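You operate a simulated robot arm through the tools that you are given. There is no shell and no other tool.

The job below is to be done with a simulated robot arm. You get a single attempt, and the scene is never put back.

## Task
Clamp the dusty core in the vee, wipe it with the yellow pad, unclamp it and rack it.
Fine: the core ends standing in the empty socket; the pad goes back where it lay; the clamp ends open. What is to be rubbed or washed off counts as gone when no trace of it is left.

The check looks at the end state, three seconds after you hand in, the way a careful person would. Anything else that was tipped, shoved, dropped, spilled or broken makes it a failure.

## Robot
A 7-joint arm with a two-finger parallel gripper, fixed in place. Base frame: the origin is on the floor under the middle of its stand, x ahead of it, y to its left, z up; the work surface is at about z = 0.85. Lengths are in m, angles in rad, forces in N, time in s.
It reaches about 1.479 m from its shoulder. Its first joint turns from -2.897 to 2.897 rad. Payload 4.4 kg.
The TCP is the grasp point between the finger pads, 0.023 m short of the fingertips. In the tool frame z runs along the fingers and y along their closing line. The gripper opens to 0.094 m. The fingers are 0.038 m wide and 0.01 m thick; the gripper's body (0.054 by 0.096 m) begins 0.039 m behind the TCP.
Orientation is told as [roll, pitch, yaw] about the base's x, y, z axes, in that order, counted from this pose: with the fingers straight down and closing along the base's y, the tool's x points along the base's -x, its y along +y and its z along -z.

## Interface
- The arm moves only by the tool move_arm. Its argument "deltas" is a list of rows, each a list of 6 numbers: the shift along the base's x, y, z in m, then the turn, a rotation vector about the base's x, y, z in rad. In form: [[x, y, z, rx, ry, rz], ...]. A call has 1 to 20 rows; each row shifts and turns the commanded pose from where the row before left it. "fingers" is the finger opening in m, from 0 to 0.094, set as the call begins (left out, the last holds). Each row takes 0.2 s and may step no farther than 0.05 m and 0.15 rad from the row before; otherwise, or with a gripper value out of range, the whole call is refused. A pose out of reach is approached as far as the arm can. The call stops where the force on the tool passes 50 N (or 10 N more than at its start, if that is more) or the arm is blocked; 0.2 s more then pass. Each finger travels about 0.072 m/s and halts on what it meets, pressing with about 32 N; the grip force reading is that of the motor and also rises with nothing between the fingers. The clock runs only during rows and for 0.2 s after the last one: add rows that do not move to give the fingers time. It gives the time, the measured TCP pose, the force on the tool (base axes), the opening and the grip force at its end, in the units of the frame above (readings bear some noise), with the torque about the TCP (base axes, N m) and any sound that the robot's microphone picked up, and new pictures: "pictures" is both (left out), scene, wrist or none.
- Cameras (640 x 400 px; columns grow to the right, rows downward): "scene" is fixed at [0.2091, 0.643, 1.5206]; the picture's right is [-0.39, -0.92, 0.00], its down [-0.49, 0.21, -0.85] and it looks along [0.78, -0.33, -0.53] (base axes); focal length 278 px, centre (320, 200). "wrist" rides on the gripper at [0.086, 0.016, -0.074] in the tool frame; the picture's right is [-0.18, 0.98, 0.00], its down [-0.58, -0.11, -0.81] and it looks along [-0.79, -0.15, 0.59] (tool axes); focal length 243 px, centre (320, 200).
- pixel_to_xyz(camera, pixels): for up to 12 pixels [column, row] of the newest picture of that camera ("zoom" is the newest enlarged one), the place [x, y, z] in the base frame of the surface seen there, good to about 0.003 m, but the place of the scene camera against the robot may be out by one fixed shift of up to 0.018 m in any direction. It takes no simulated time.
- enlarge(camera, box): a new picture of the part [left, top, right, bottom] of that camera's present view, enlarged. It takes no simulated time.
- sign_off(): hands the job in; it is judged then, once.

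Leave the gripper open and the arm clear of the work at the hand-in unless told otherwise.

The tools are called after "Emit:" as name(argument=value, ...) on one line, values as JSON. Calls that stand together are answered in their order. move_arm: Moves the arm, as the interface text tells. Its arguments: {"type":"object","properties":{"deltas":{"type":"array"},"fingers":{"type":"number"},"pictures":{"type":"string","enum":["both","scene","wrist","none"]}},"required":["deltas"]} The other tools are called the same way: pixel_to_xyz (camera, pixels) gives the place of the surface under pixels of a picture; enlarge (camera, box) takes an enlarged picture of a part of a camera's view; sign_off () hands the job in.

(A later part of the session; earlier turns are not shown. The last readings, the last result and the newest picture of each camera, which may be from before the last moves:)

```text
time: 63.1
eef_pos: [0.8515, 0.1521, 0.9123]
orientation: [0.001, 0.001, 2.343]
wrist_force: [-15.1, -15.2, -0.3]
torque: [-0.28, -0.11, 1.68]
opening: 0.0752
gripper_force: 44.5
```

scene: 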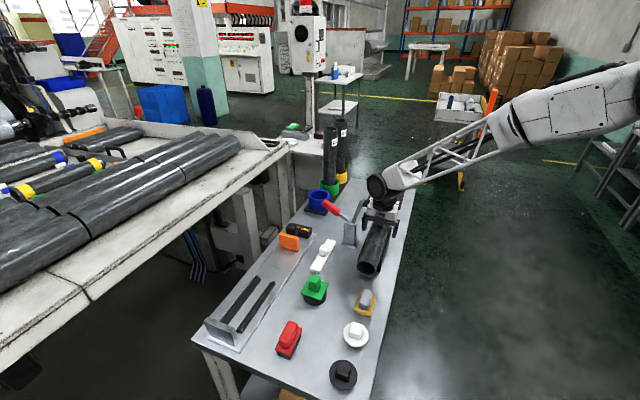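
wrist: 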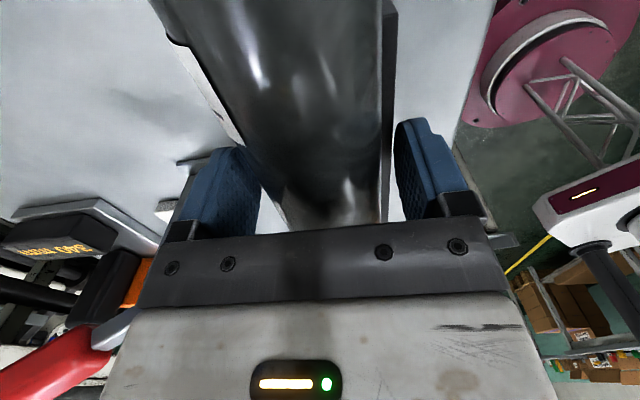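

Opening stopped at 0.0752 with a side force: the fingers closed on the vee's wings, not the core (0.060 wide). Opening again, raising 3 mm.

Emit:
move_arm(deltas=[[0, 0, 0, 0, 0, 0], [0, 0, 0, 0, 0, 0], [0, 0, 0.003, 0, 0, 0]], fingers=0.094, pictures="both")

Emit:
enlarge(camera="scene", box=[340, 200, 410, 280])

```text
time: 63.9
eef_pos: [0.8516, 0.1509, 0.9158]
orientation: [-0.003, -0.001, 2.344]
wrist_force: [0.8, 0.4, 0.2]
torque: [0.01, 0.0, -0.01]
opening: 0.0941
gripper_force: 0.0
```

scene: 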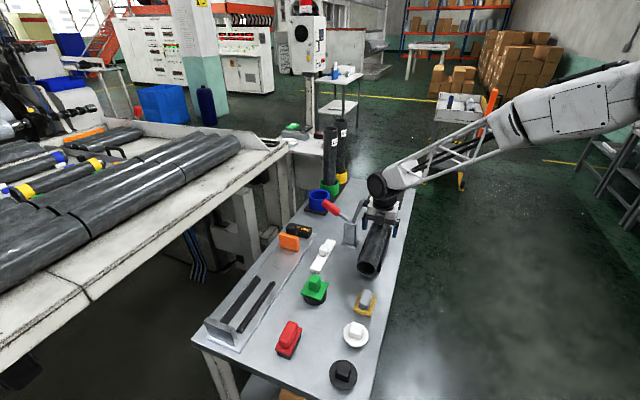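
wrist: 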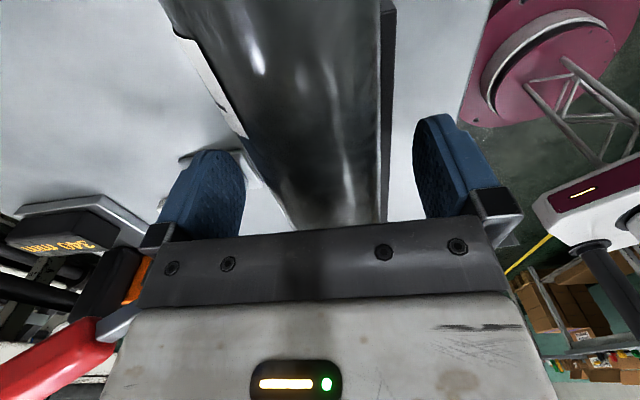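

```text
5.00 times, centred on (375, 240) of scene
```

zoom: 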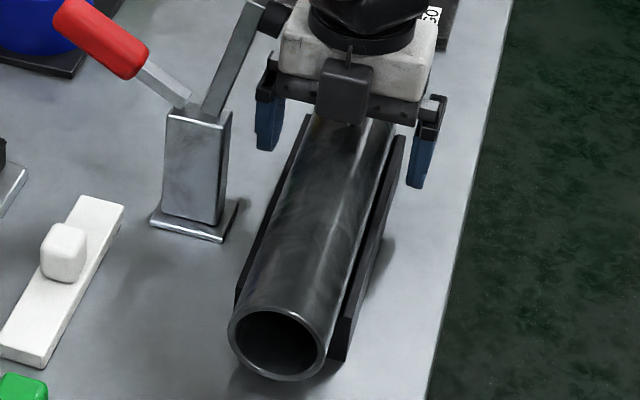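

Vee and core haven't moved. Closing again at TCP z=0.916.

Emit:
move_arm(deltas=[[0, 0, 0, 0, 0, 0], [0, 0, 0, 0, 0, 0], [0, 0, 0, 0, 0, 0], [0, 0, 0, 0, 0, 0]], fingers=0.0, pictures="wrist")

```text
time: 64.9
eef_pos: [0.8529, 0.1497, 0.9168]
orientation: [-0.002, 0.0, 2.345]
wrist_force: [-3.0, -4.2, 3.5]
torque: [0.12, 0.33, 1.18]
opening: 0.0595
gripper_force: 31.9
```

wrist: 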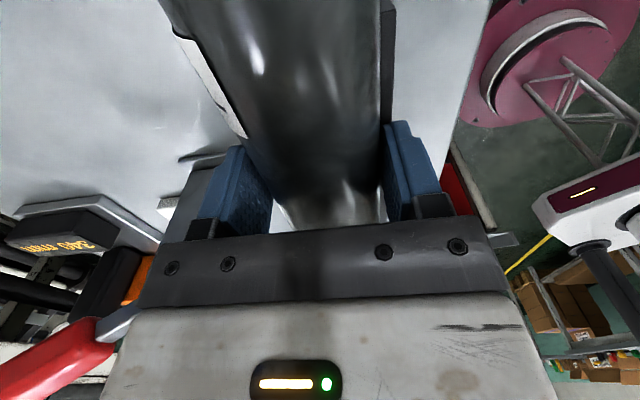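

Opening 0.0595 — that's the core's diameter, gripped. Lifting 1 cm gently to read the weight and check it follows.

Emit:
move_arm(deltas=[[0, 0, 0.005, 0, 0, 0], [0, 0, 0.01, 0, 0, 0], [0, 0, 0.005, 0, 0, 0], [0, 0, 0, 0, 0, 0]], pictures="both")

Emit:
enlarge(camera="scene", box=[340, 200, 410, 280])

```text
time: 65.9
eef_pos: [0.8536, 0.1507, 0.9366]
orientation: [-0.002, -0.001, 2.345]
wrist_force: [0.1, 0.8, -1.7]
torque: [-0.05, -0.09, -0.24]
opening: 0.059
gripper_force: 31.3
```

scene: 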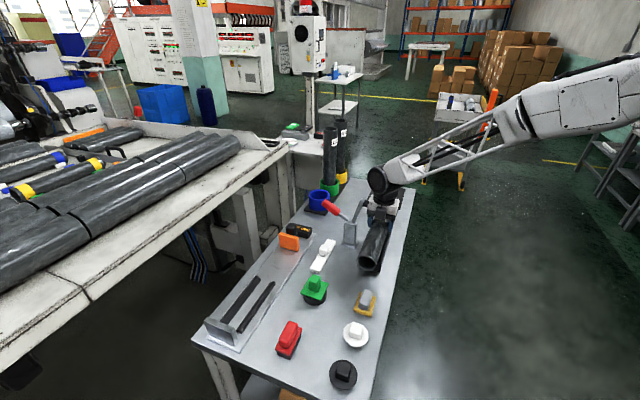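
wrist: 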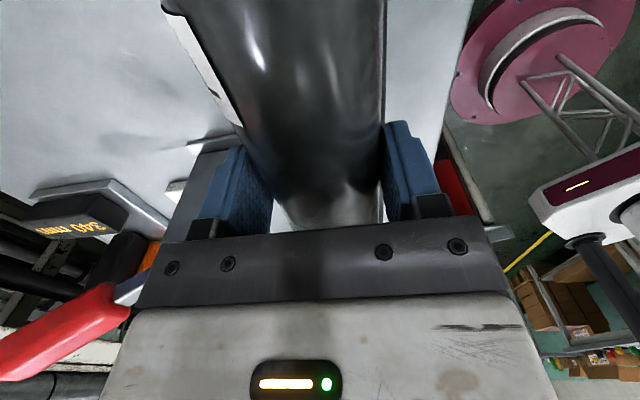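

```text
5.00 times, centred on (375, 240) of scene
```

zoom: 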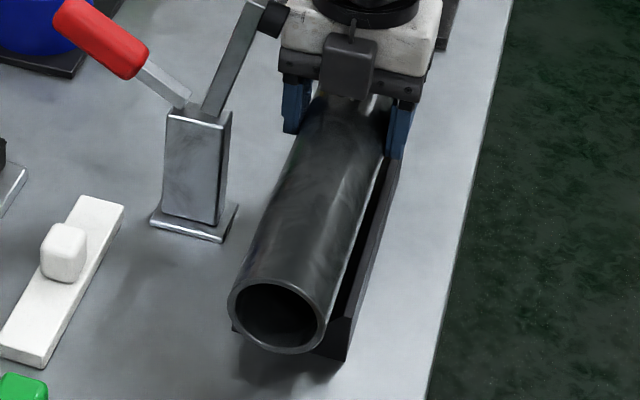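

The core lifts level and is light. I'll raise it 2 cm more, shift it away from the clamp arm (toward -n), then lift high.

Emit:
move_arm(deltas=[[0, 0, 0.02, 0, 0, 0], [-0.009, -0.0088, 0.003, 0, 0, 0], [-0.009, -0.0088, 0.003, 0, 0, 0], [0, 0, 0.045, 0, 0, 0], [0, 0, 0.045, 0, 0, 0], [0, 0, 0.045, 0, 0, 0], [0, 0, 0.045, 0, 0, 0], [0, 0, 0.045, 0, 0, 0], [0, 0, 0.045, 0, 0, 0]], pictures="both")

```text
time: 67.9
eef_pos: [0.8355, 0.1333, 1.2321]
orientation: [-0.001, 0.001, 2.343]
wrist_force: [-0.3, 0.2, -3.8]
torque: [-0.1, -0.03, 0.33]
opening: 0.059
gripper_force: 32.5
```

scene: 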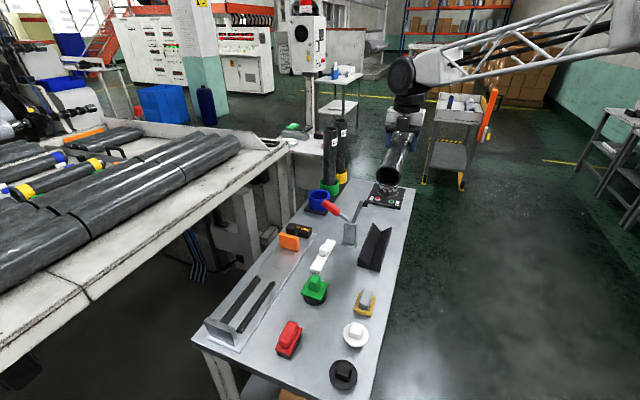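
wrist: 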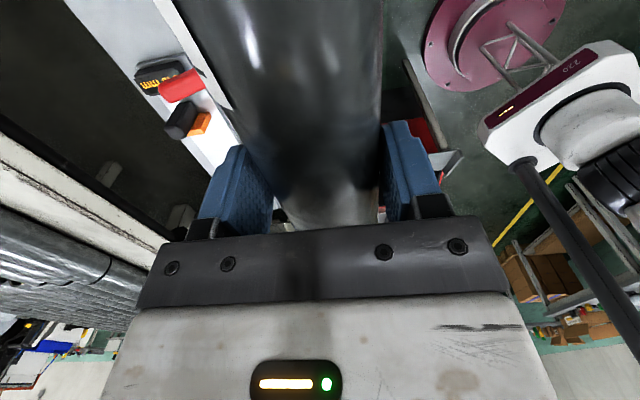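

The core is held high and level; the vee is empty and in place. Checking the core's surface and tilt up close.

Emit:
enlarge(camera="scene", box=[360, 90, 450, 200])

Emit:
enlarge(camera="scene", box=[300, 180, 420, 290])

```text
3.64 times, centred on (405, 145) of scene
```

zoom: 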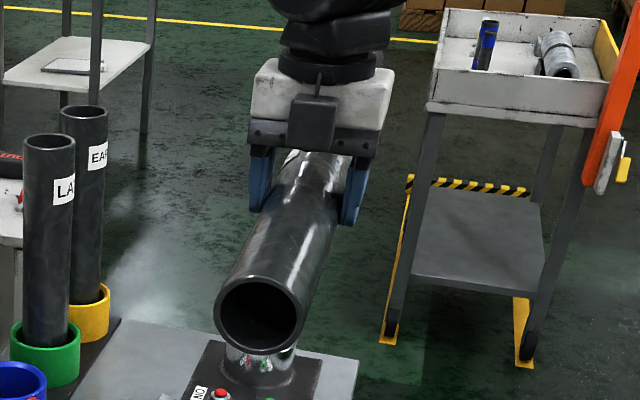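

```text
3.64 times, centred on (360, 235) of scene
```

zoom: 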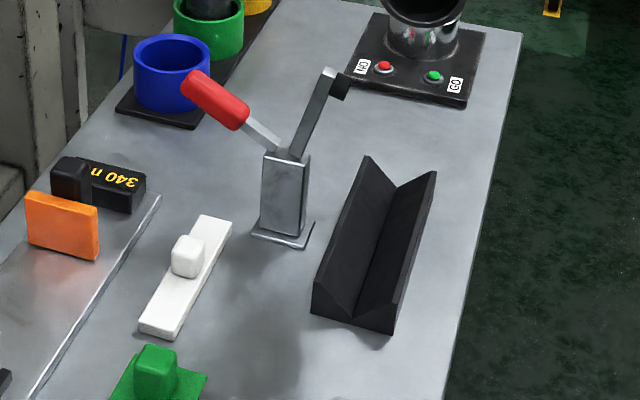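

Core is clean and vee/clamp are undisturbed. Now rotating the core upright (label end up) in place, 11 small steps.

Emit:
move_arm(deltas=[[0, 0, 0.004, -0.1019, -0.1001, 0], [0, 0, 0.004, -0.1019, -0.1001, 0], [0, 0, 0.004, -0.1019, -0.1001, 0], [0, 0, 0.004, -0.1019, -0.1001, 0], [0, 0, 0.004, -0.1019, -0.1001, 0], [0, 0, 0.004, -0.1019, -0.1001, 0], [0, 0, 0.004, -0.1019, -0.1001, 0], [0, 0, 0.004, -0.1019, -0.1001, 0], [0, 0, 0, -0.1019, -0.1001, 0], [0, 0, 0, -0.1019, -0.1001, 0], [0, 0, 0, -0.1019, -0.1001, 0]], pictures="both")

Emit:
enlarge(camera="scene", box=[320, 60, 460, 220])

```text
time: 70.3
eef_pos: [0.834, 0.1327, 1.2639]
orientation: [-2.274, 1.564, 0.074]
wrist_force: [-0.3, -0.9, -2.1]
torque: [-0.2, 0.32, -0.05]
opening: 0.0591
gripper_force: 31.7
```

scene: 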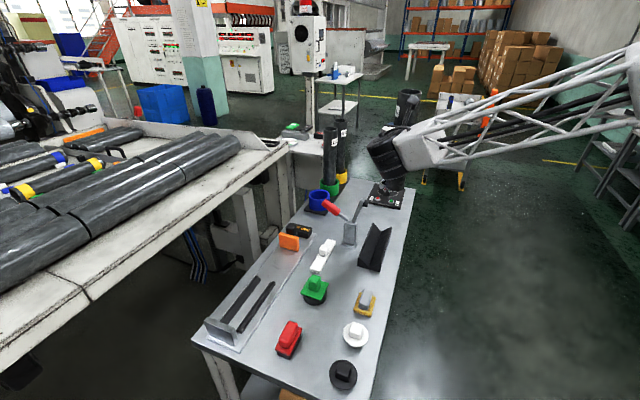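
wrist: 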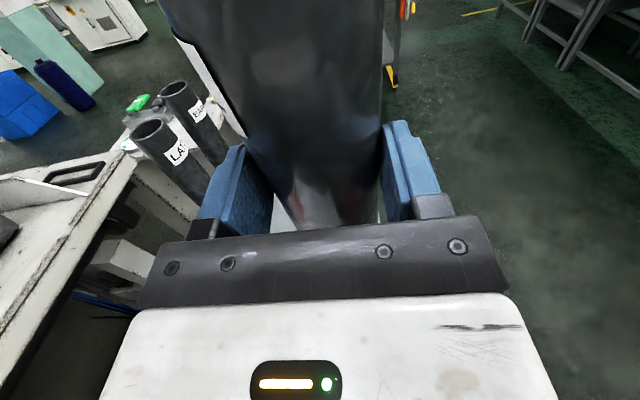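

```text
2.50 times, centred on (390, 140) of scene
```

zoom: 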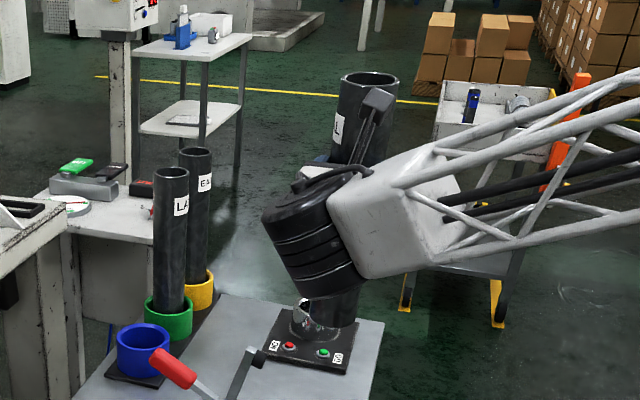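

The core is upright with its label on top, upright too. The black wrist wheel hangs at the near side; I'll measure how low it reaches relative to the TCP before going to the socket.

Emit:
pixel_to_xyz(camera="zoom", pixels=[[320, 292], [300, 270], [345, 290], [275, 230], [290, 250], [340, 270], [300, 200], [370, 250], [400, 260], [330, 315], [370, 85], [365, 130]])

Emit:
enlarge(camera="scene", box=[360, 80, 430, 190])

```text
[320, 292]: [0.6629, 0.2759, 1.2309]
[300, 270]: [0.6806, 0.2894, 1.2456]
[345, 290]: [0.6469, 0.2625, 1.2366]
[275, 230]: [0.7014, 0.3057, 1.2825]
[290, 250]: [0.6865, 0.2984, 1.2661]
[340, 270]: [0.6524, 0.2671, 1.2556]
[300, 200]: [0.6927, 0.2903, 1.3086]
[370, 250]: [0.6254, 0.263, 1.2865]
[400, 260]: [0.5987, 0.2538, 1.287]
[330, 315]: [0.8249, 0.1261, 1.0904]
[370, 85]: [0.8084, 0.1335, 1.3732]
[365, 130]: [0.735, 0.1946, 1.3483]
```

```text
3.64 times, centred on (395, 135) of scene
```

zoom: 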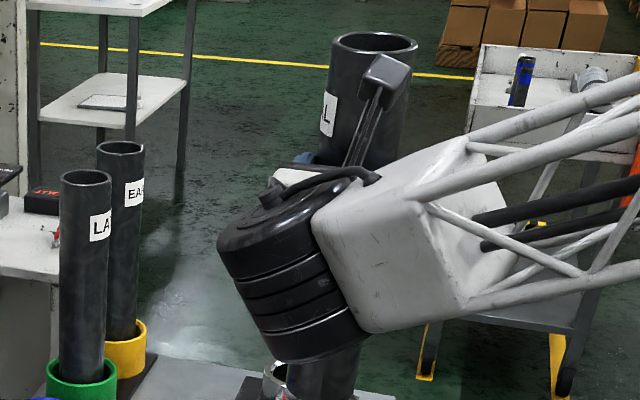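

The wheel's bottom is only ~0.045 below TCP. I'll also check the forearm's lower edge relative to the TCP, since it must pass over the clamp handle (top z≈1.01).

Emit:
pixel_to_xyz(camera="zoom", pixels=[[375, 330], [400, 330], [440, 318], [470, 310], [520, 300], [580, 290], [350, 310], [320, 340], [290, 350], [330, 380], [350, 60], [400, 45]])

```text
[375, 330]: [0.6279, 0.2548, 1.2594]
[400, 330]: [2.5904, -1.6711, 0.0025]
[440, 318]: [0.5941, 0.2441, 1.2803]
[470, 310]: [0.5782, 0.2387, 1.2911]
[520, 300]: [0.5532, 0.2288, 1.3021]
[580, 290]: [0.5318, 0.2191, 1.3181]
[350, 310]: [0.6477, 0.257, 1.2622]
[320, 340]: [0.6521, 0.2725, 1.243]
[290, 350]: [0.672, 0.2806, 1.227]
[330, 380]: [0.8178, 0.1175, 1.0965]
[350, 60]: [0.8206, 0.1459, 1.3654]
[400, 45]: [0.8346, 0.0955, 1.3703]
```

The forearm's underside stays about level with the TCP and rises toward the base, so it clears the clamp by ~4–5 cm at the seating height. Moving the upright core over the socket at height.

Emit:
move_arm(deltas=[[0.0379, 0.0172, 0, 0, 0, 0], [0.0379, 0.0172, 0, 0, 0, 0], [0.0379, 0.0172, 0, 0, 0, 0], [0.0379, 0.0172, 0, 0, 0, 0], [0.0379, 0.0172, 0, 0, 0, 0], [0.0379, 0.0172, 0, 0, 0, 0], [0.0379, 0.0172, 0, 0, 0, 0], [0.038, 0.0169, 0, 0, 0, 0]], pictures="both")

Emit:
enlarge(camera="scene", box=[270, 80, 400, 230])

```text
time: 72.1
eef_pos: [1.1391, 0.2714, 1.2656]
orientation: [-2.033, 1.566, 0.316]
wrist_force: [0.9, 0.6, -2.0]
torque: [0.34, -0.17, 0.11]
opening: 0.0586
gripper_force: 32.0
```

scene: 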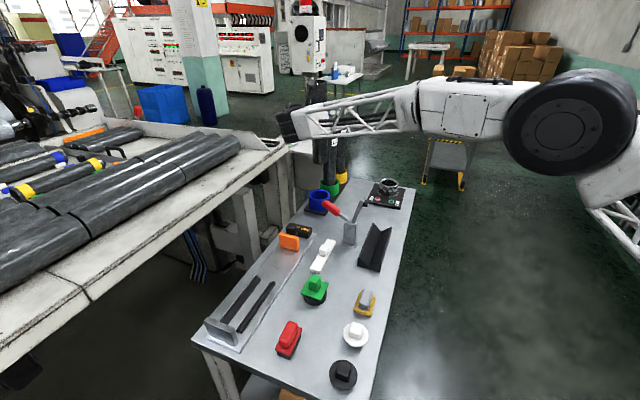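
wrist: 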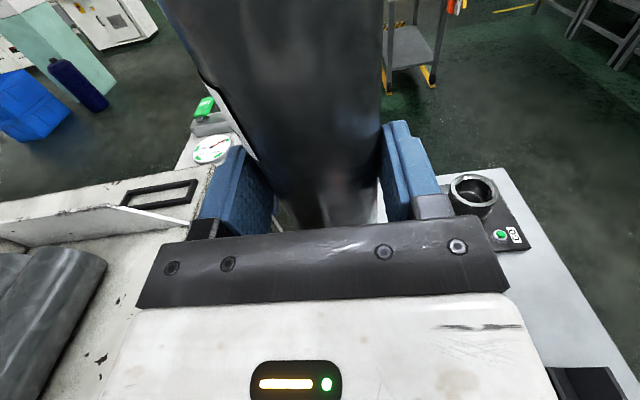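

```text
2.67 times, centred on (335, 155) of scene
```

zoom: 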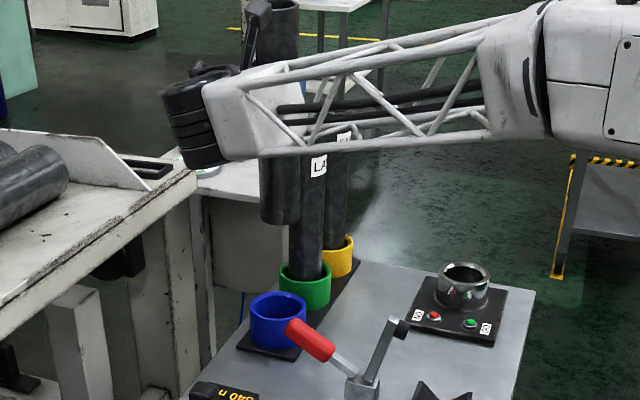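

The core hangs right above the blue socket. The forearm is nearly horizontal in this pose, so I'll measure its underside before lowering 22 cm.

Emit:
pixel_to_xyz(camera="zoom", pixels=[[218, 158], [250, 156], [290, 152], [330, 151], [380, 146], [430, 142], [475, 138], [200, 165], [280, 222], [268, 200], [295, 200], [280, 190]])

Emit:
pixel_to_xyz(camera="zoom", pixels=[[510, 130], [545, 132], [580, 140], [620, 150], [300, 5], [275, 3], [250, 40], [280, 40], [315, 348], [300, 325], [395, 322], [400, 330]])

```text
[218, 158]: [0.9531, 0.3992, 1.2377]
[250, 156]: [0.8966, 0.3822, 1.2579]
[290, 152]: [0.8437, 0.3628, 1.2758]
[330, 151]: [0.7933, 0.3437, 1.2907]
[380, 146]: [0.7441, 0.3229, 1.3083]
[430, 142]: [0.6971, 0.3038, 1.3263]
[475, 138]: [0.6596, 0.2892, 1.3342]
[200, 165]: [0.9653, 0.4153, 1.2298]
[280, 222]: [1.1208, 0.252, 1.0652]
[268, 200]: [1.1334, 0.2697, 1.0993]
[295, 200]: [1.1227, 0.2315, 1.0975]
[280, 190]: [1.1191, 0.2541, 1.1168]
```

```text
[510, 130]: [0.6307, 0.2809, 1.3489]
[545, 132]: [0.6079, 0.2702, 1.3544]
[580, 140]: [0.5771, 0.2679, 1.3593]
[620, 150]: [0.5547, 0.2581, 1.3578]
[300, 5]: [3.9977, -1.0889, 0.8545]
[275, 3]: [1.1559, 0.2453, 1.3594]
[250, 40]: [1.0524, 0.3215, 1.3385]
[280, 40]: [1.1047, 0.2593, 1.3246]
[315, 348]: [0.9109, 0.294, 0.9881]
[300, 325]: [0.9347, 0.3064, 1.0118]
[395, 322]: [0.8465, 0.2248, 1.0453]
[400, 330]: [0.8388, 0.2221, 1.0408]
```

Clearance to the clamp handle after lowering should be about 3 cm. First I'll check the core's alignment with the socket, both seen by the same (scene) camera.

Emit:
enlarge(camera="scene", box=[285, 140, 355, 215])

Emit:
pixel_to_xyz(camera="zoom", pixels=[[245, 330], [170, 300], [310, 300], [200, 282], [280, 282], [175, 315], [305, 315], [205, 150], [265, 150], [235, 165], [190, 120], [280, 120]])

```text
5.33 times, centred on (320, 178) of scene
```

zoom: 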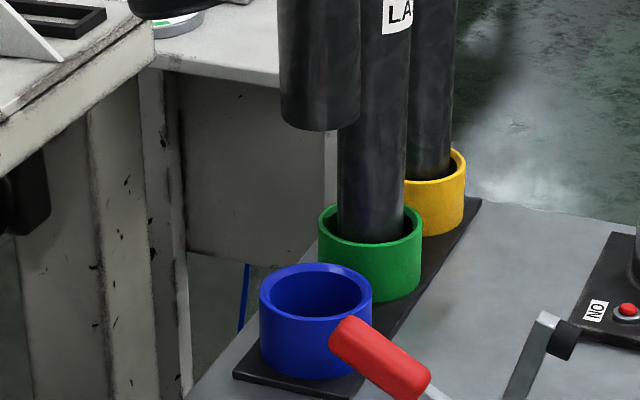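

```text
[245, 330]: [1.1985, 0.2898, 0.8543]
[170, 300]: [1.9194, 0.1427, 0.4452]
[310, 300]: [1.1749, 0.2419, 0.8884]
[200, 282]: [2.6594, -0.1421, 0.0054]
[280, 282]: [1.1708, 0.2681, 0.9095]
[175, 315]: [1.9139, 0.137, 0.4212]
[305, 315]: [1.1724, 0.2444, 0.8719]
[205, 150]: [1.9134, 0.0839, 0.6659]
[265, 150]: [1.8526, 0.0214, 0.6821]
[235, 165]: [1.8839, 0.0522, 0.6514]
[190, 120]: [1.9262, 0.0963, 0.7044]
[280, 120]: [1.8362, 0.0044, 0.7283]
```

Now sampling the rim and the core's bottom edge in this zoom.

Emit:
pixel_to_xyz(camera="zoom", pixels=[[264, 288], [368, 290], [318, 267], [290, 271], [346, 271], [282, 309], [300, 314], [318, 316], [340, 314], [358, 305], [273, 300], [364, 278]])

Emit:
pixel_to_xyz(camera="zoom", pixels=[[320, 128], [300, 124], [340, 127], [285, 115], [355, 118], [320, 60], [320, 90], [290, 90], [350, 90], [290, 40], [350, 40], [320, 20]])

Emit:
pixel_to_xyz(camera="zoom", pixels=[[370, 200], [370, 150], [370, 100], [370, 60], [345, 180], [395, 180], [365, 235], [390, 60]])

```text
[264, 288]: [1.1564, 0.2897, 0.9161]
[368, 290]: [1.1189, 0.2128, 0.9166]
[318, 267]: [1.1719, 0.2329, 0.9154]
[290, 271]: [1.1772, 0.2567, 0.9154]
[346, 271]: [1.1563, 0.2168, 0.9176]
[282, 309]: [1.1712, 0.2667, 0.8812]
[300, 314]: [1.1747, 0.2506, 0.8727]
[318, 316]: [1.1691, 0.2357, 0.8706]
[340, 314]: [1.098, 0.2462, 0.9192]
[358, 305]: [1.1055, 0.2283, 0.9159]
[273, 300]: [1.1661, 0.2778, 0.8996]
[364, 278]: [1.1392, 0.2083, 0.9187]
```

```text
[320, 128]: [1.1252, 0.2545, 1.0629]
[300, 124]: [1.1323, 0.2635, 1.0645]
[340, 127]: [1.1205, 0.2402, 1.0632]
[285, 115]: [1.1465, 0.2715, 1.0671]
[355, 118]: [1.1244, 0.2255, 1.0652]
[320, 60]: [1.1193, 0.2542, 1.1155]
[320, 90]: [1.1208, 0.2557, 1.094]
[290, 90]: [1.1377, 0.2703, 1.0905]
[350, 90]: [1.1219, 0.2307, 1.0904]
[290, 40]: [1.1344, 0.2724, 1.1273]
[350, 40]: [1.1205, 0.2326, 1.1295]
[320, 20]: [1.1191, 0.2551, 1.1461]
```

```text
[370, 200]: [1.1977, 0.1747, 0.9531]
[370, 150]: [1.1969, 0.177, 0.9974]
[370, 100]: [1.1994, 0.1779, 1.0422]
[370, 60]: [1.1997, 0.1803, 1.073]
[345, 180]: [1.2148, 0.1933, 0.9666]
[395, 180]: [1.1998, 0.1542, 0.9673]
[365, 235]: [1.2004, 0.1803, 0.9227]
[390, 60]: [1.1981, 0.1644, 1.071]
```

The core's lower part seems ~12 mm too far along +d relative to the socket; possibly it droops a few degrees in the grip. I'll measure its upper part for tilt.

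Emit:
enlarge(camera="scene", box=[290, 70, 350, 120])

Emit:
pixel_to_xyz(camera="scene", pixels=[[322, 84], [318, 84], [326, 84], [320, 90], [325, 90], [318, 95], [322, 97], [326, 97], [320, 160], [316, 155], [326, 155], [320, 150]])

```text
8.00 times, centred on (320, 95) of scene
```

zoom: 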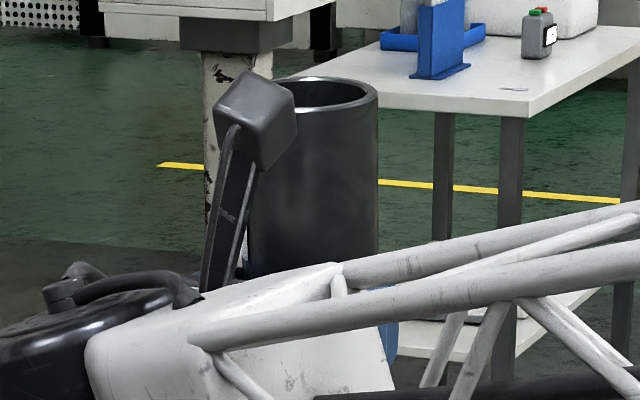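

```text
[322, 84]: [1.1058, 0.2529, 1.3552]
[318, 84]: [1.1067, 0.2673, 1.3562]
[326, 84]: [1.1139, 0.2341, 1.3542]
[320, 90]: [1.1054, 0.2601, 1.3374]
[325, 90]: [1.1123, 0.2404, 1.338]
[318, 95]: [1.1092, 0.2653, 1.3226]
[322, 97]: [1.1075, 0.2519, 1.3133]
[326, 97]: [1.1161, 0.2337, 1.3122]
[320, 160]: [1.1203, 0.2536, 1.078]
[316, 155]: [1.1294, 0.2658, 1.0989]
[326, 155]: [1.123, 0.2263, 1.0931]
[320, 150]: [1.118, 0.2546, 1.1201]
```

Fit: at TCP height the core's axis is right over the socket centre, but the core leans ~4.2° (bottom toward +d). I'll rotate the tool by +0.073 rad about n to make it vertical, then re-measure.

Emit:
move_arm(deltas=[[0, 0, 0, 0.0521, 0.0512, 0], [0, 0, 0, 0, 0, 0]], pictures="both")

Emit:
enlarge(camera="scene", box=[285, 70, 365, 220])

Emit:
pixel_to_xyz(camera="scene", pixels=[[320, 84], [317, 84], [326, 84], [322, 97], [319, 97], [326, 97], [318, 150], [313, 150], [324, 150], [318, 160], [313, 158], [324, 158]])

```text
time: 72.7
eef_pos: [1.1381, 0.2719, 1.2638]
orientation: [-0.061, 1.5, 2.287]
wrist_force: [0.3, -0.8, -2.1]
torque: [0.03, 0.04, 0.01]
opening: 0.0589
gripper_force: 31.8
```

scene: 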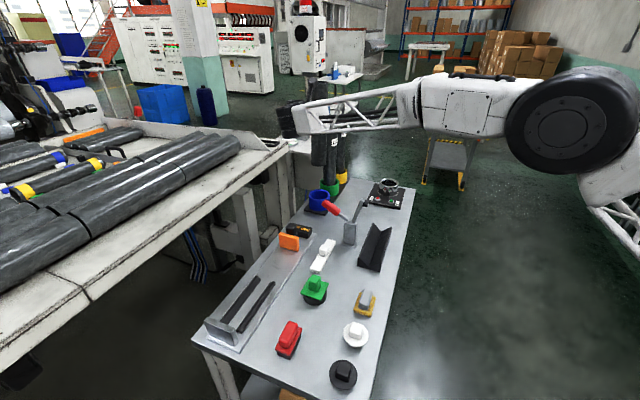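
wrist: 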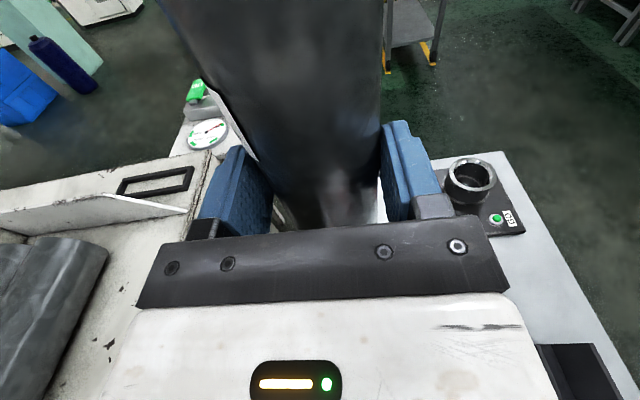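

```text
2.67 times, centred on (325, 145) of scene
```

zoom: 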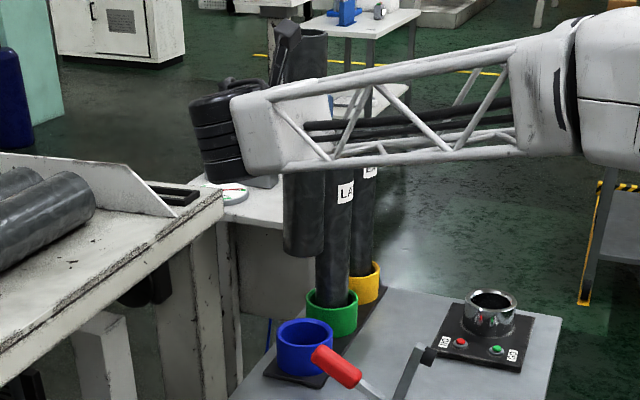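

```text
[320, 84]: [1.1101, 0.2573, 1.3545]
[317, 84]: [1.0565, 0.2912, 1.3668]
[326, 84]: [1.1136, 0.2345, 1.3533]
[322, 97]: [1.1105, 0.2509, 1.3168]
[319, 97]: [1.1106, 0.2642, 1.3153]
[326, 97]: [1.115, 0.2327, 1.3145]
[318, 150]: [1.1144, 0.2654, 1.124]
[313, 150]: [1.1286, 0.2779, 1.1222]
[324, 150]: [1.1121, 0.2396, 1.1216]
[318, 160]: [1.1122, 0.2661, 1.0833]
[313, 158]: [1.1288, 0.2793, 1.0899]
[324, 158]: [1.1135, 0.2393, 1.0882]
```

Now nearly vertical (≈0.7°), with the bottom within ~2 mm of the socket's centre. Lowering 12 cm to just above the rim, then re-checking alignment and arm clearance.

Emit:
move_arm(deltas=[[-0.0005, 0, -0.03, 0, 0, 0], [-0.0005, 0, -0.03, 0, 0, 0], [0, 0, -0.03, 0, 0, 0], [0, 0, -0.025, 0, 0, 0]], pictures="both")

Emit:
enlarge(camera="scene", box=[285, 110, 375, 220])

Emit:
enlarge(camera="scene", box=[295, 165, 345, 215])

```text
time: 73.7
eef_pos: [1.1366, 0.2698, 1.1491]
orientation: [-0.074, 1.499, 2.274]
wrist_force: [-0.3, -0.6, -1.2]
torque: [0.08, 0.06, -0.02]
opening: 0.059
gripper_force: 32.1
```

scene: 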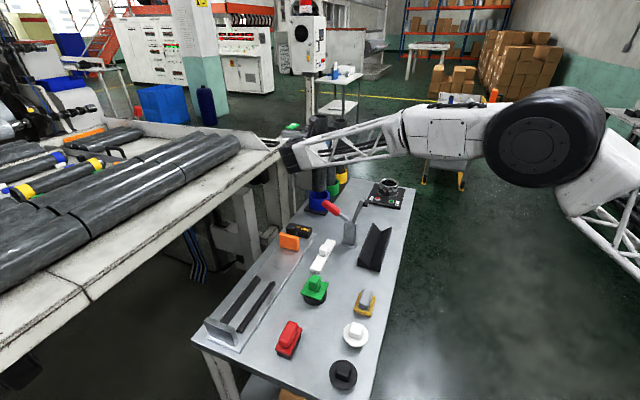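
wrist: 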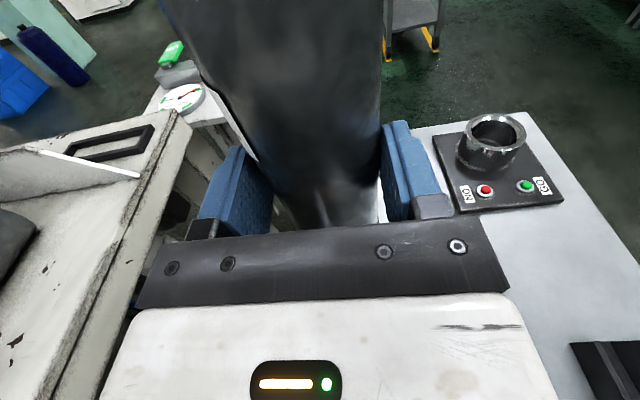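

```text
3.64 times, centred on (330, 165) of scene
```

zoom: 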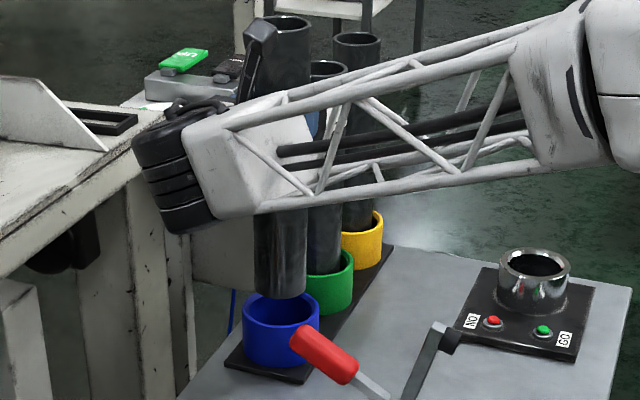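

```text
8.00 times, centred on (320, 190) of scene
```

zoom: 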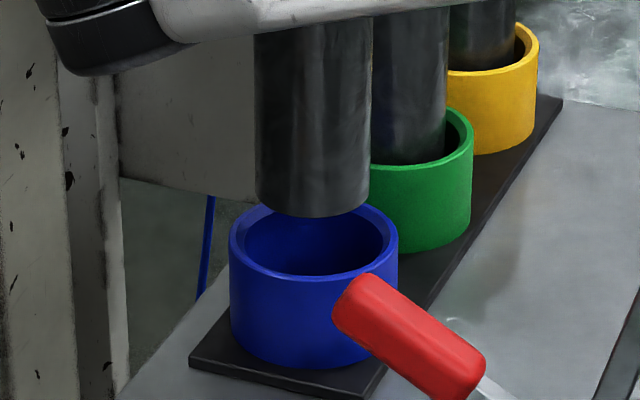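

The core's bottom is close above the rim. Measuring the offset again with this zoom.

Emit:
pixel_to_xyz(camera="zoom", pixels=[[262, 180], [312, 180], [362, 180], [262, 120], [312, 120], [362, 120], [265, 205], [312, 212], [360, 205], [285, 60], [312, 60], [345, 60]])

Emit:
pixel_to_xyz(camera="zoom", pixels=[[233, 240], [393, 240], [270, 268], [300, 274], [330, 274], [360, 266], [240, 222], [385, 218], [245, 255], [384, 256], [250, 212], [374, 209]])

```text
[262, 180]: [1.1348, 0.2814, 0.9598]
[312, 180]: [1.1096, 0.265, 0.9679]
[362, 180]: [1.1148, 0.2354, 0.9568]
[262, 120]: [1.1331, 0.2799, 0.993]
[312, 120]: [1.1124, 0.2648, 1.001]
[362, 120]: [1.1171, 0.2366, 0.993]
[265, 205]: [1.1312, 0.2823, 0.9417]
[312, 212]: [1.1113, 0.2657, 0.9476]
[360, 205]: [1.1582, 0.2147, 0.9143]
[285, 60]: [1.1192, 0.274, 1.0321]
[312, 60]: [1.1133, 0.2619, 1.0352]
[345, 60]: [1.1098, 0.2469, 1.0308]
```

```text
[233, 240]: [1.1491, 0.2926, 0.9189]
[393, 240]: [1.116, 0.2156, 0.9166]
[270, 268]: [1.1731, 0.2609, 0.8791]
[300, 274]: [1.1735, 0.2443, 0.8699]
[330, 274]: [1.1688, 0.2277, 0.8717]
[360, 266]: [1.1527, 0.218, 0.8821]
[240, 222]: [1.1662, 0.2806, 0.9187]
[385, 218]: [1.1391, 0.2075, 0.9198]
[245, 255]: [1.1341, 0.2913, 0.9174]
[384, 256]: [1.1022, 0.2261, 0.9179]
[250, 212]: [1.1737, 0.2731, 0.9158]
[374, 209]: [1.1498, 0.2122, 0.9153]
```

Bottom is ~2 mm off centre, well inside the ~6 mm clearance. Checking the forearm/wheel underside against the clamp handle for the remaining ~9 cm.

Emit:
pixel_to_xyz(camera="scene", pixels=[[301, 168], [308, 168], [314, 167], [322, 166], [330, 164.5], [340, 162.5], [295, 171], [290, 174], [283, 174], [278, 165], [327, 203], [334, 210]])

```text
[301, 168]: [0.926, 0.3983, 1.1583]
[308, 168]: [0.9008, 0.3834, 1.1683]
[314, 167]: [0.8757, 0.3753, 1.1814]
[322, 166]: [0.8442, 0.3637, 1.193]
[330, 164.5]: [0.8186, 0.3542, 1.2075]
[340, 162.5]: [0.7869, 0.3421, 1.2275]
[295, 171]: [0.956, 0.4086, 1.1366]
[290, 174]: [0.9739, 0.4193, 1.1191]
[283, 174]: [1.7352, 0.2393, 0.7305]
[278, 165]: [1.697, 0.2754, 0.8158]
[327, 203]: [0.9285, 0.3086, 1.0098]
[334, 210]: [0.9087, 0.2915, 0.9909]
```

Forearm will clear the handle by ~6 cm. Lowering the core into the ring, first 5 cm.

Emit:
move_arm(deltas=[[-0.002, -0.0005, -0.015, 0, 0, 0], [0, 0, -0.015, 0, 0, 0], [0, 0, -0.015, 0, 0, 0], [0, 0, -0.01, 0, 0, 0]], pictures="scene")

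Emit:
enlarge(camera="scene", box=[295, 165, 345, 215])

```text
time: 74.7
eef_pos: [1.1348, 0.2703, 1.0948]
orientation: [-0.065, 1.499, 2.28]
wrist_force: [0.3, -0.4, -2.8]
torque: [0.06, 0.05, -0.02]
opening: 0.0591
gripper_force: 32.3
```

scene: 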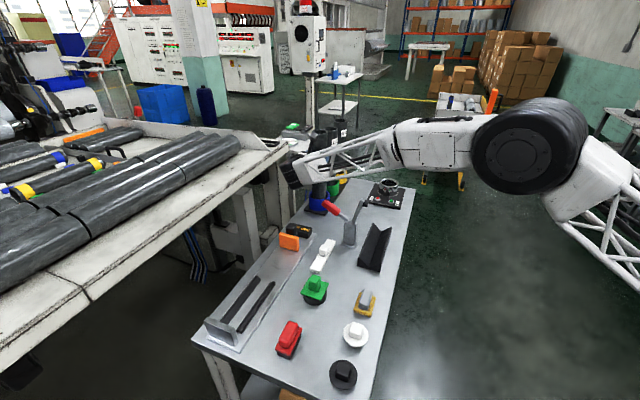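

```text
8.00 times, centred on (320, 190) of scene
```

zoom: 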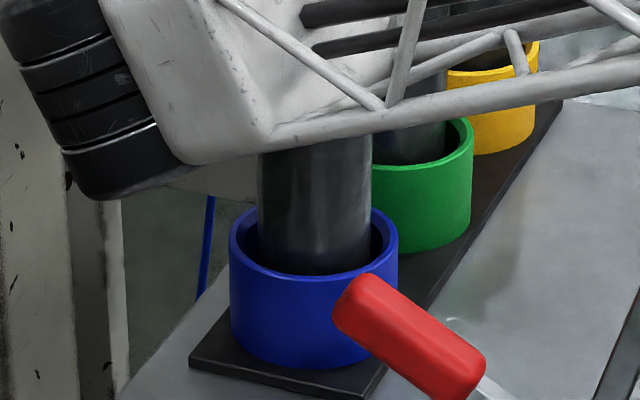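

The core is inside the ring, nicely centred, no contact. Lowering further toward the bottom in small steps.

Emit:
move_arm(deltas=[[0, 0, -0.01, 0, 0, 0], [0, 0, -0.01, 0, 0, 0], [0, 0, -0.005, 0, 0, 0]], pictures="none")

Emit:
move_arm(deltas=[[0, 0, -0.003, 0, 0, 0]], pictures="none")

```text
time: 75.5
eef_pos: [1.1348, 0.2704, 1.0694]
orientation: [-0.062, 1.499, 2.288]
wrist_force: [0.4, 0.1, -1.8]
torque: [0.0, 0.04, -0.02]
opening: 0.059
gripper_force: 31.8
```

```text
time: 75.9
eef_pos: [1.1357, 0.2701, 1.0673]
orientation: [-0.088, 1.501, 2.261]
wrist_force: [-3.4, 0.2, 9.2]
torque: [-0.48, 0.61, -0.13]
opening: 0.0593
gripper_force: 31.6
```

Contact with the socket floor (force up to +9 N at TCP z=1.067). Releasing the core.

Emit:
move_arm(deltas=[[0, 0, 0, 0, 0, 0], [0, 0, 0, 0, 0, 0], [0, 0, 0, 0, 0, 0]], fingers=0.094, pictures="both")

Emit:
enlarge(camera="scene", box=[285, 110, 375, 220])

```text
time: 76.7
eef_pos: [1.1345, 0.2713, 1.0667]
orientation: [-0.06, 1.5, 2.289]
wrist_force: [-0.5, -0.2, 0.4]
torque: [0.0, -0.01, -0.01]
opening: 0.0939
gripper_force: 0.0
```

scene: 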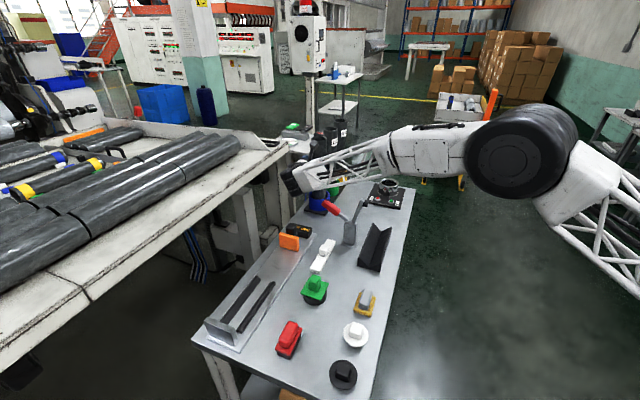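
wrist: 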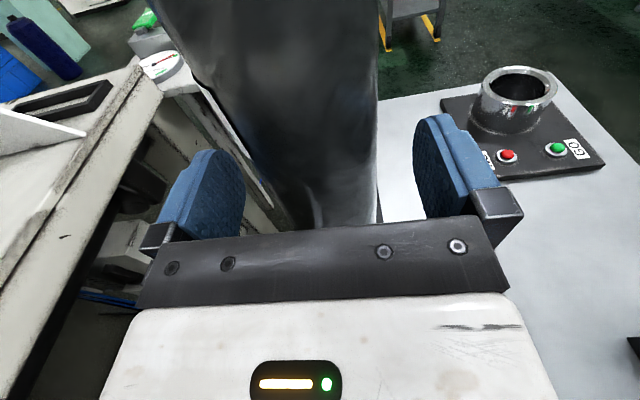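

```text
3.64 times, centred on (330, 165) of scene
```

zoom: 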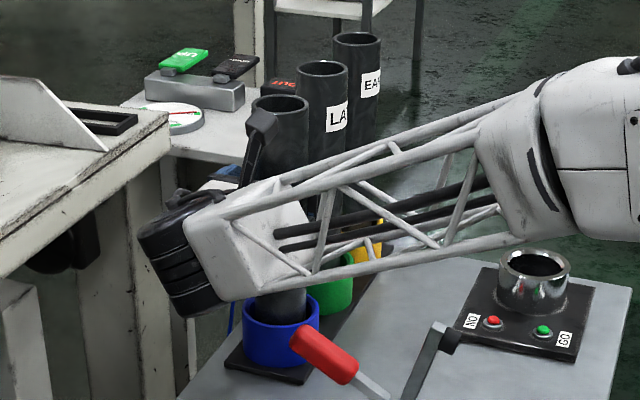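

The core stands in the blue socket. Backing the fingers straight off it (along -d), slowly.

Emit:
move_arm(deltas=[[-0.014, 0.0143, 0.0014, 0, 0, 0], [-0.021, 0.0214, 0.002, 0, 0, 0], [-0.028, 0.0285, 0.003, 0, 0, 0], [-0.014, 0.0143, 0.001, 0, 0, 0]], pictures="both")

Emit:
enlarge(camera="scene", box=[285, 110, 375, 220])

```text
time: 77.7
eef_pos: [1.0573, 0.3508, 1.0727]
orientation: [-0.058, 1.5, 2.289]
wrist_force: [0.5, -1.1, 0.0]
torque: [-0.02, -0.02, -0.04]
opening: 0.0942
gripper_force: 0.0
```

scene: 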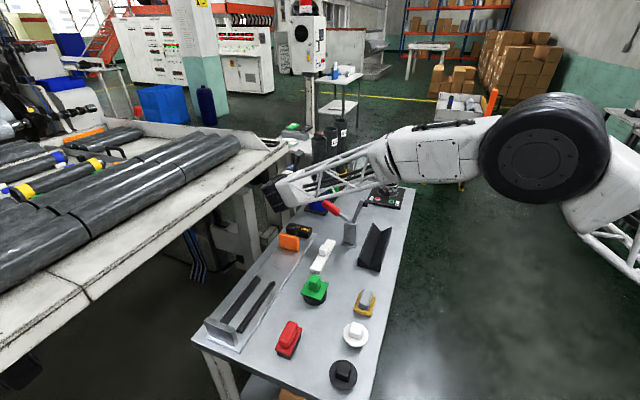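
wrist: 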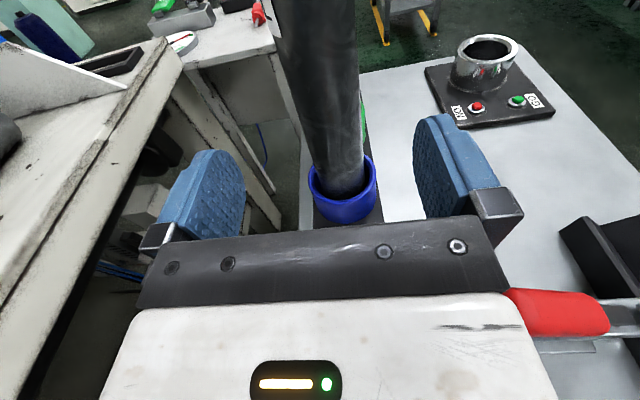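

```text
3.64 times, centred on (330, 165) of scene
```

zoom: 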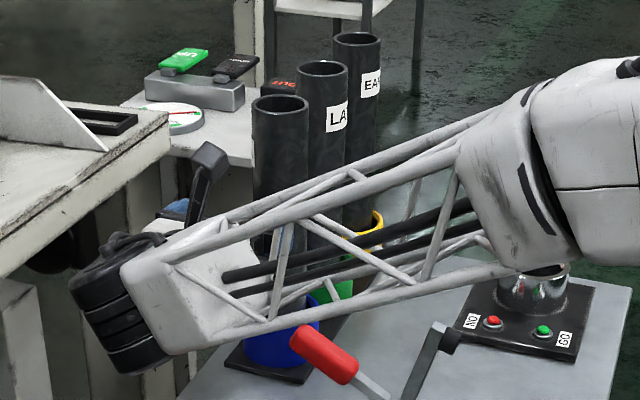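

The fingers are clear of the standing core. The red handle is close beside the gripper, so I rise straight up now.

Emit:
move_arm(deltas=[[0, 0, 0.04, 0, 0, 0], [0, 0, 0.045, 0, 0, 0], [0, 0, 0.045, 0, 0, 0], [0, 0, 0.045, 0, 0, 0], [0, 0, 0.045, 0, 0, 0]], pictures="both")

Emit:
enlarge(camera="scene", box=[285, 110, 395, 250])

```text
time: 78.9
eef_pos: [1.0583, 0.3498, 1.2904]
orientation: [-0.044, 1.499, 2.306]
wrist_force: [0.2, -0.1, -0.9]
torque: [-0.06, -0.07, 0.01]
opening: 0.0937
gripper_force: 0.1
```

scene: 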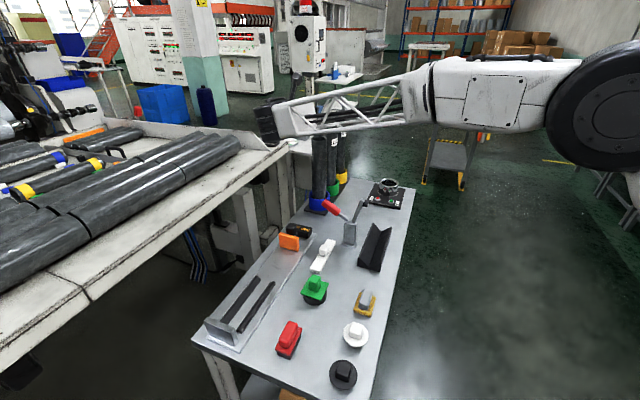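
wrist: 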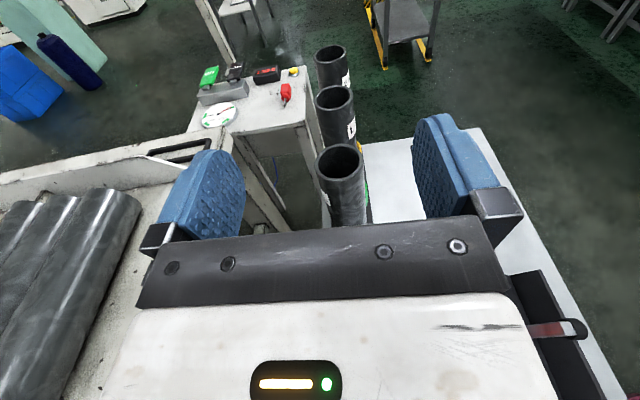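

```text
2.86 times, centred on (340, 180) of scene
```

zoom: 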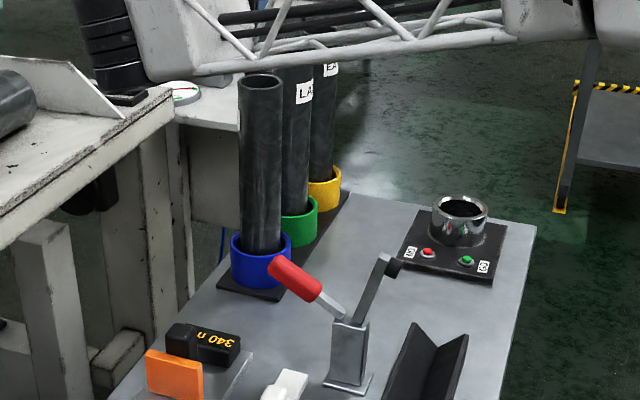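

The core stands upright in the blue socket next to the others. Now moving the arm clear: rotating the tool back to vertical while retreating high toward the start pose.

Emit:
move_arm(deltas=[[-0.03, 0.0, 0.01, 0.0971, 0.0955, 0], [-0.035, 0, 0.01, 0.0971, 0.0955, 0], [-0.035, 0, 0.01, 0.0971, 0.0955, 0], [-0.035, 0, 0.01, 0.0971, 0.0955, 0], [-0.035, 0, 0.01, 0.0971, 0.0955, 0], [-0.035, 0, 0.01, 0.0971, 0.0955, 0], [-0.035, 0, 0, 0.0971, 0.0955, 0], [-0.035, 0, 0, 0.0971, 0.0955, 0], [-0.035, 0, 0, 0.0971, 0.0955, 0], [-0.035, 0, 0, 0.0971, 0.0955, 0], [-0.035, 0, 0, 0.0971, 0.0955, 0]], pictures="both")

Emit:
enlarge(camera="scene", box=[285, 110, 395, 250])

```text
time: 81.3
eef_pos: [0.6788, 0.3488, 1.3525]
orientation: [0.0, 0.001, 2.343]
wrist_force: [0.5, 0.3, -0.6]
torque: [-0.01, 0.01, 0.01]
opening: 0.0939
gripper_force: 0.1
```

scene: 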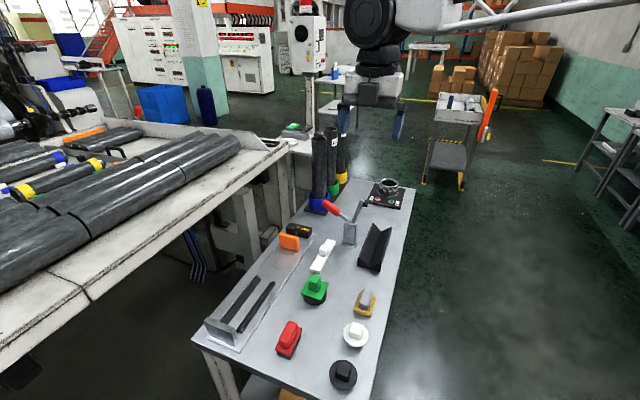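
wrist: 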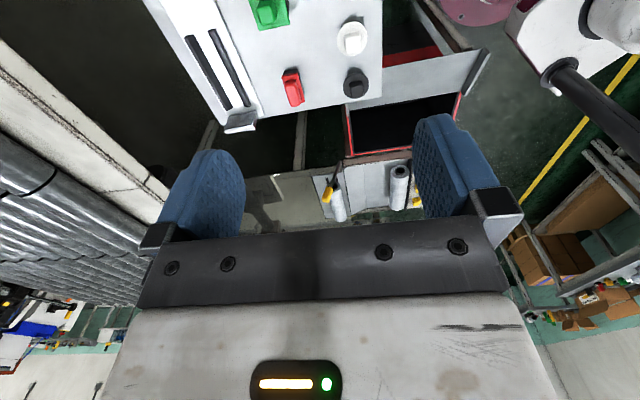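

```text
2.86 times, centred on (340, 180) of scene
```

zoom: 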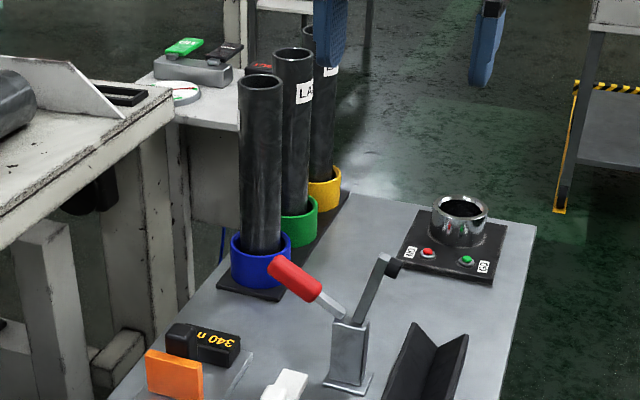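

Everything stands well. A last check of the pad area against the very first close-up (same box), plus the core and socket close-up.

Emit:
enlarge(camera="scene", box=[190, 260, 410, 398])

Emit:
enlarge(camera="scene", box=[300, 125, 350, 215])

Emit:
enlarge(camera="scene", box=[340, 275, 390, 325])

Emit:
pixel_to_xyz(camera="scene", pixels=[[364, 297], [360, 312], [320, 145], [320, 190], [313, 145], [313, 190], [326, 145], [326, 190]])

```text
2.90 times, centred on (300, 329) of scene
```

zoom: 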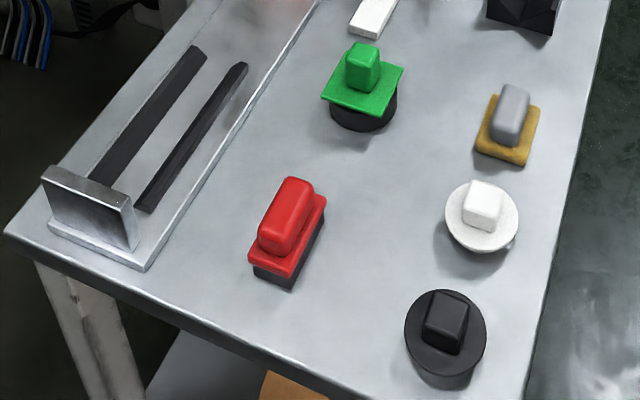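

```text
4.44 times, centred on (325, 170) of scene
```

zoom: 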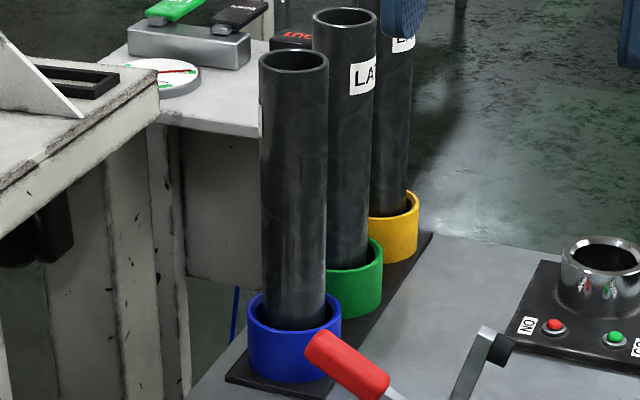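

```text
8.00 times, centred on (365, 300) of scene
```

zoom: 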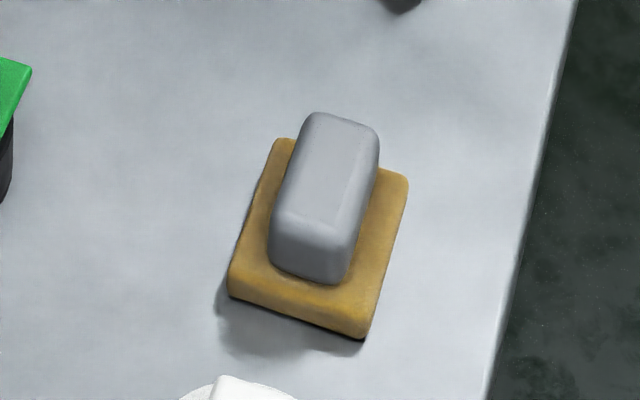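

```text
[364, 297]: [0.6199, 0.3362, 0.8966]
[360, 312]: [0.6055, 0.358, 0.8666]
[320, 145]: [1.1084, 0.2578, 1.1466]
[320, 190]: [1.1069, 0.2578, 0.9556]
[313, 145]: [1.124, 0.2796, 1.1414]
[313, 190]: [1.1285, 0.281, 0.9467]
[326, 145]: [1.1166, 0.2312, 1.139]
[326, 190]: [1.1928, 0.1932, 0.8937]
```

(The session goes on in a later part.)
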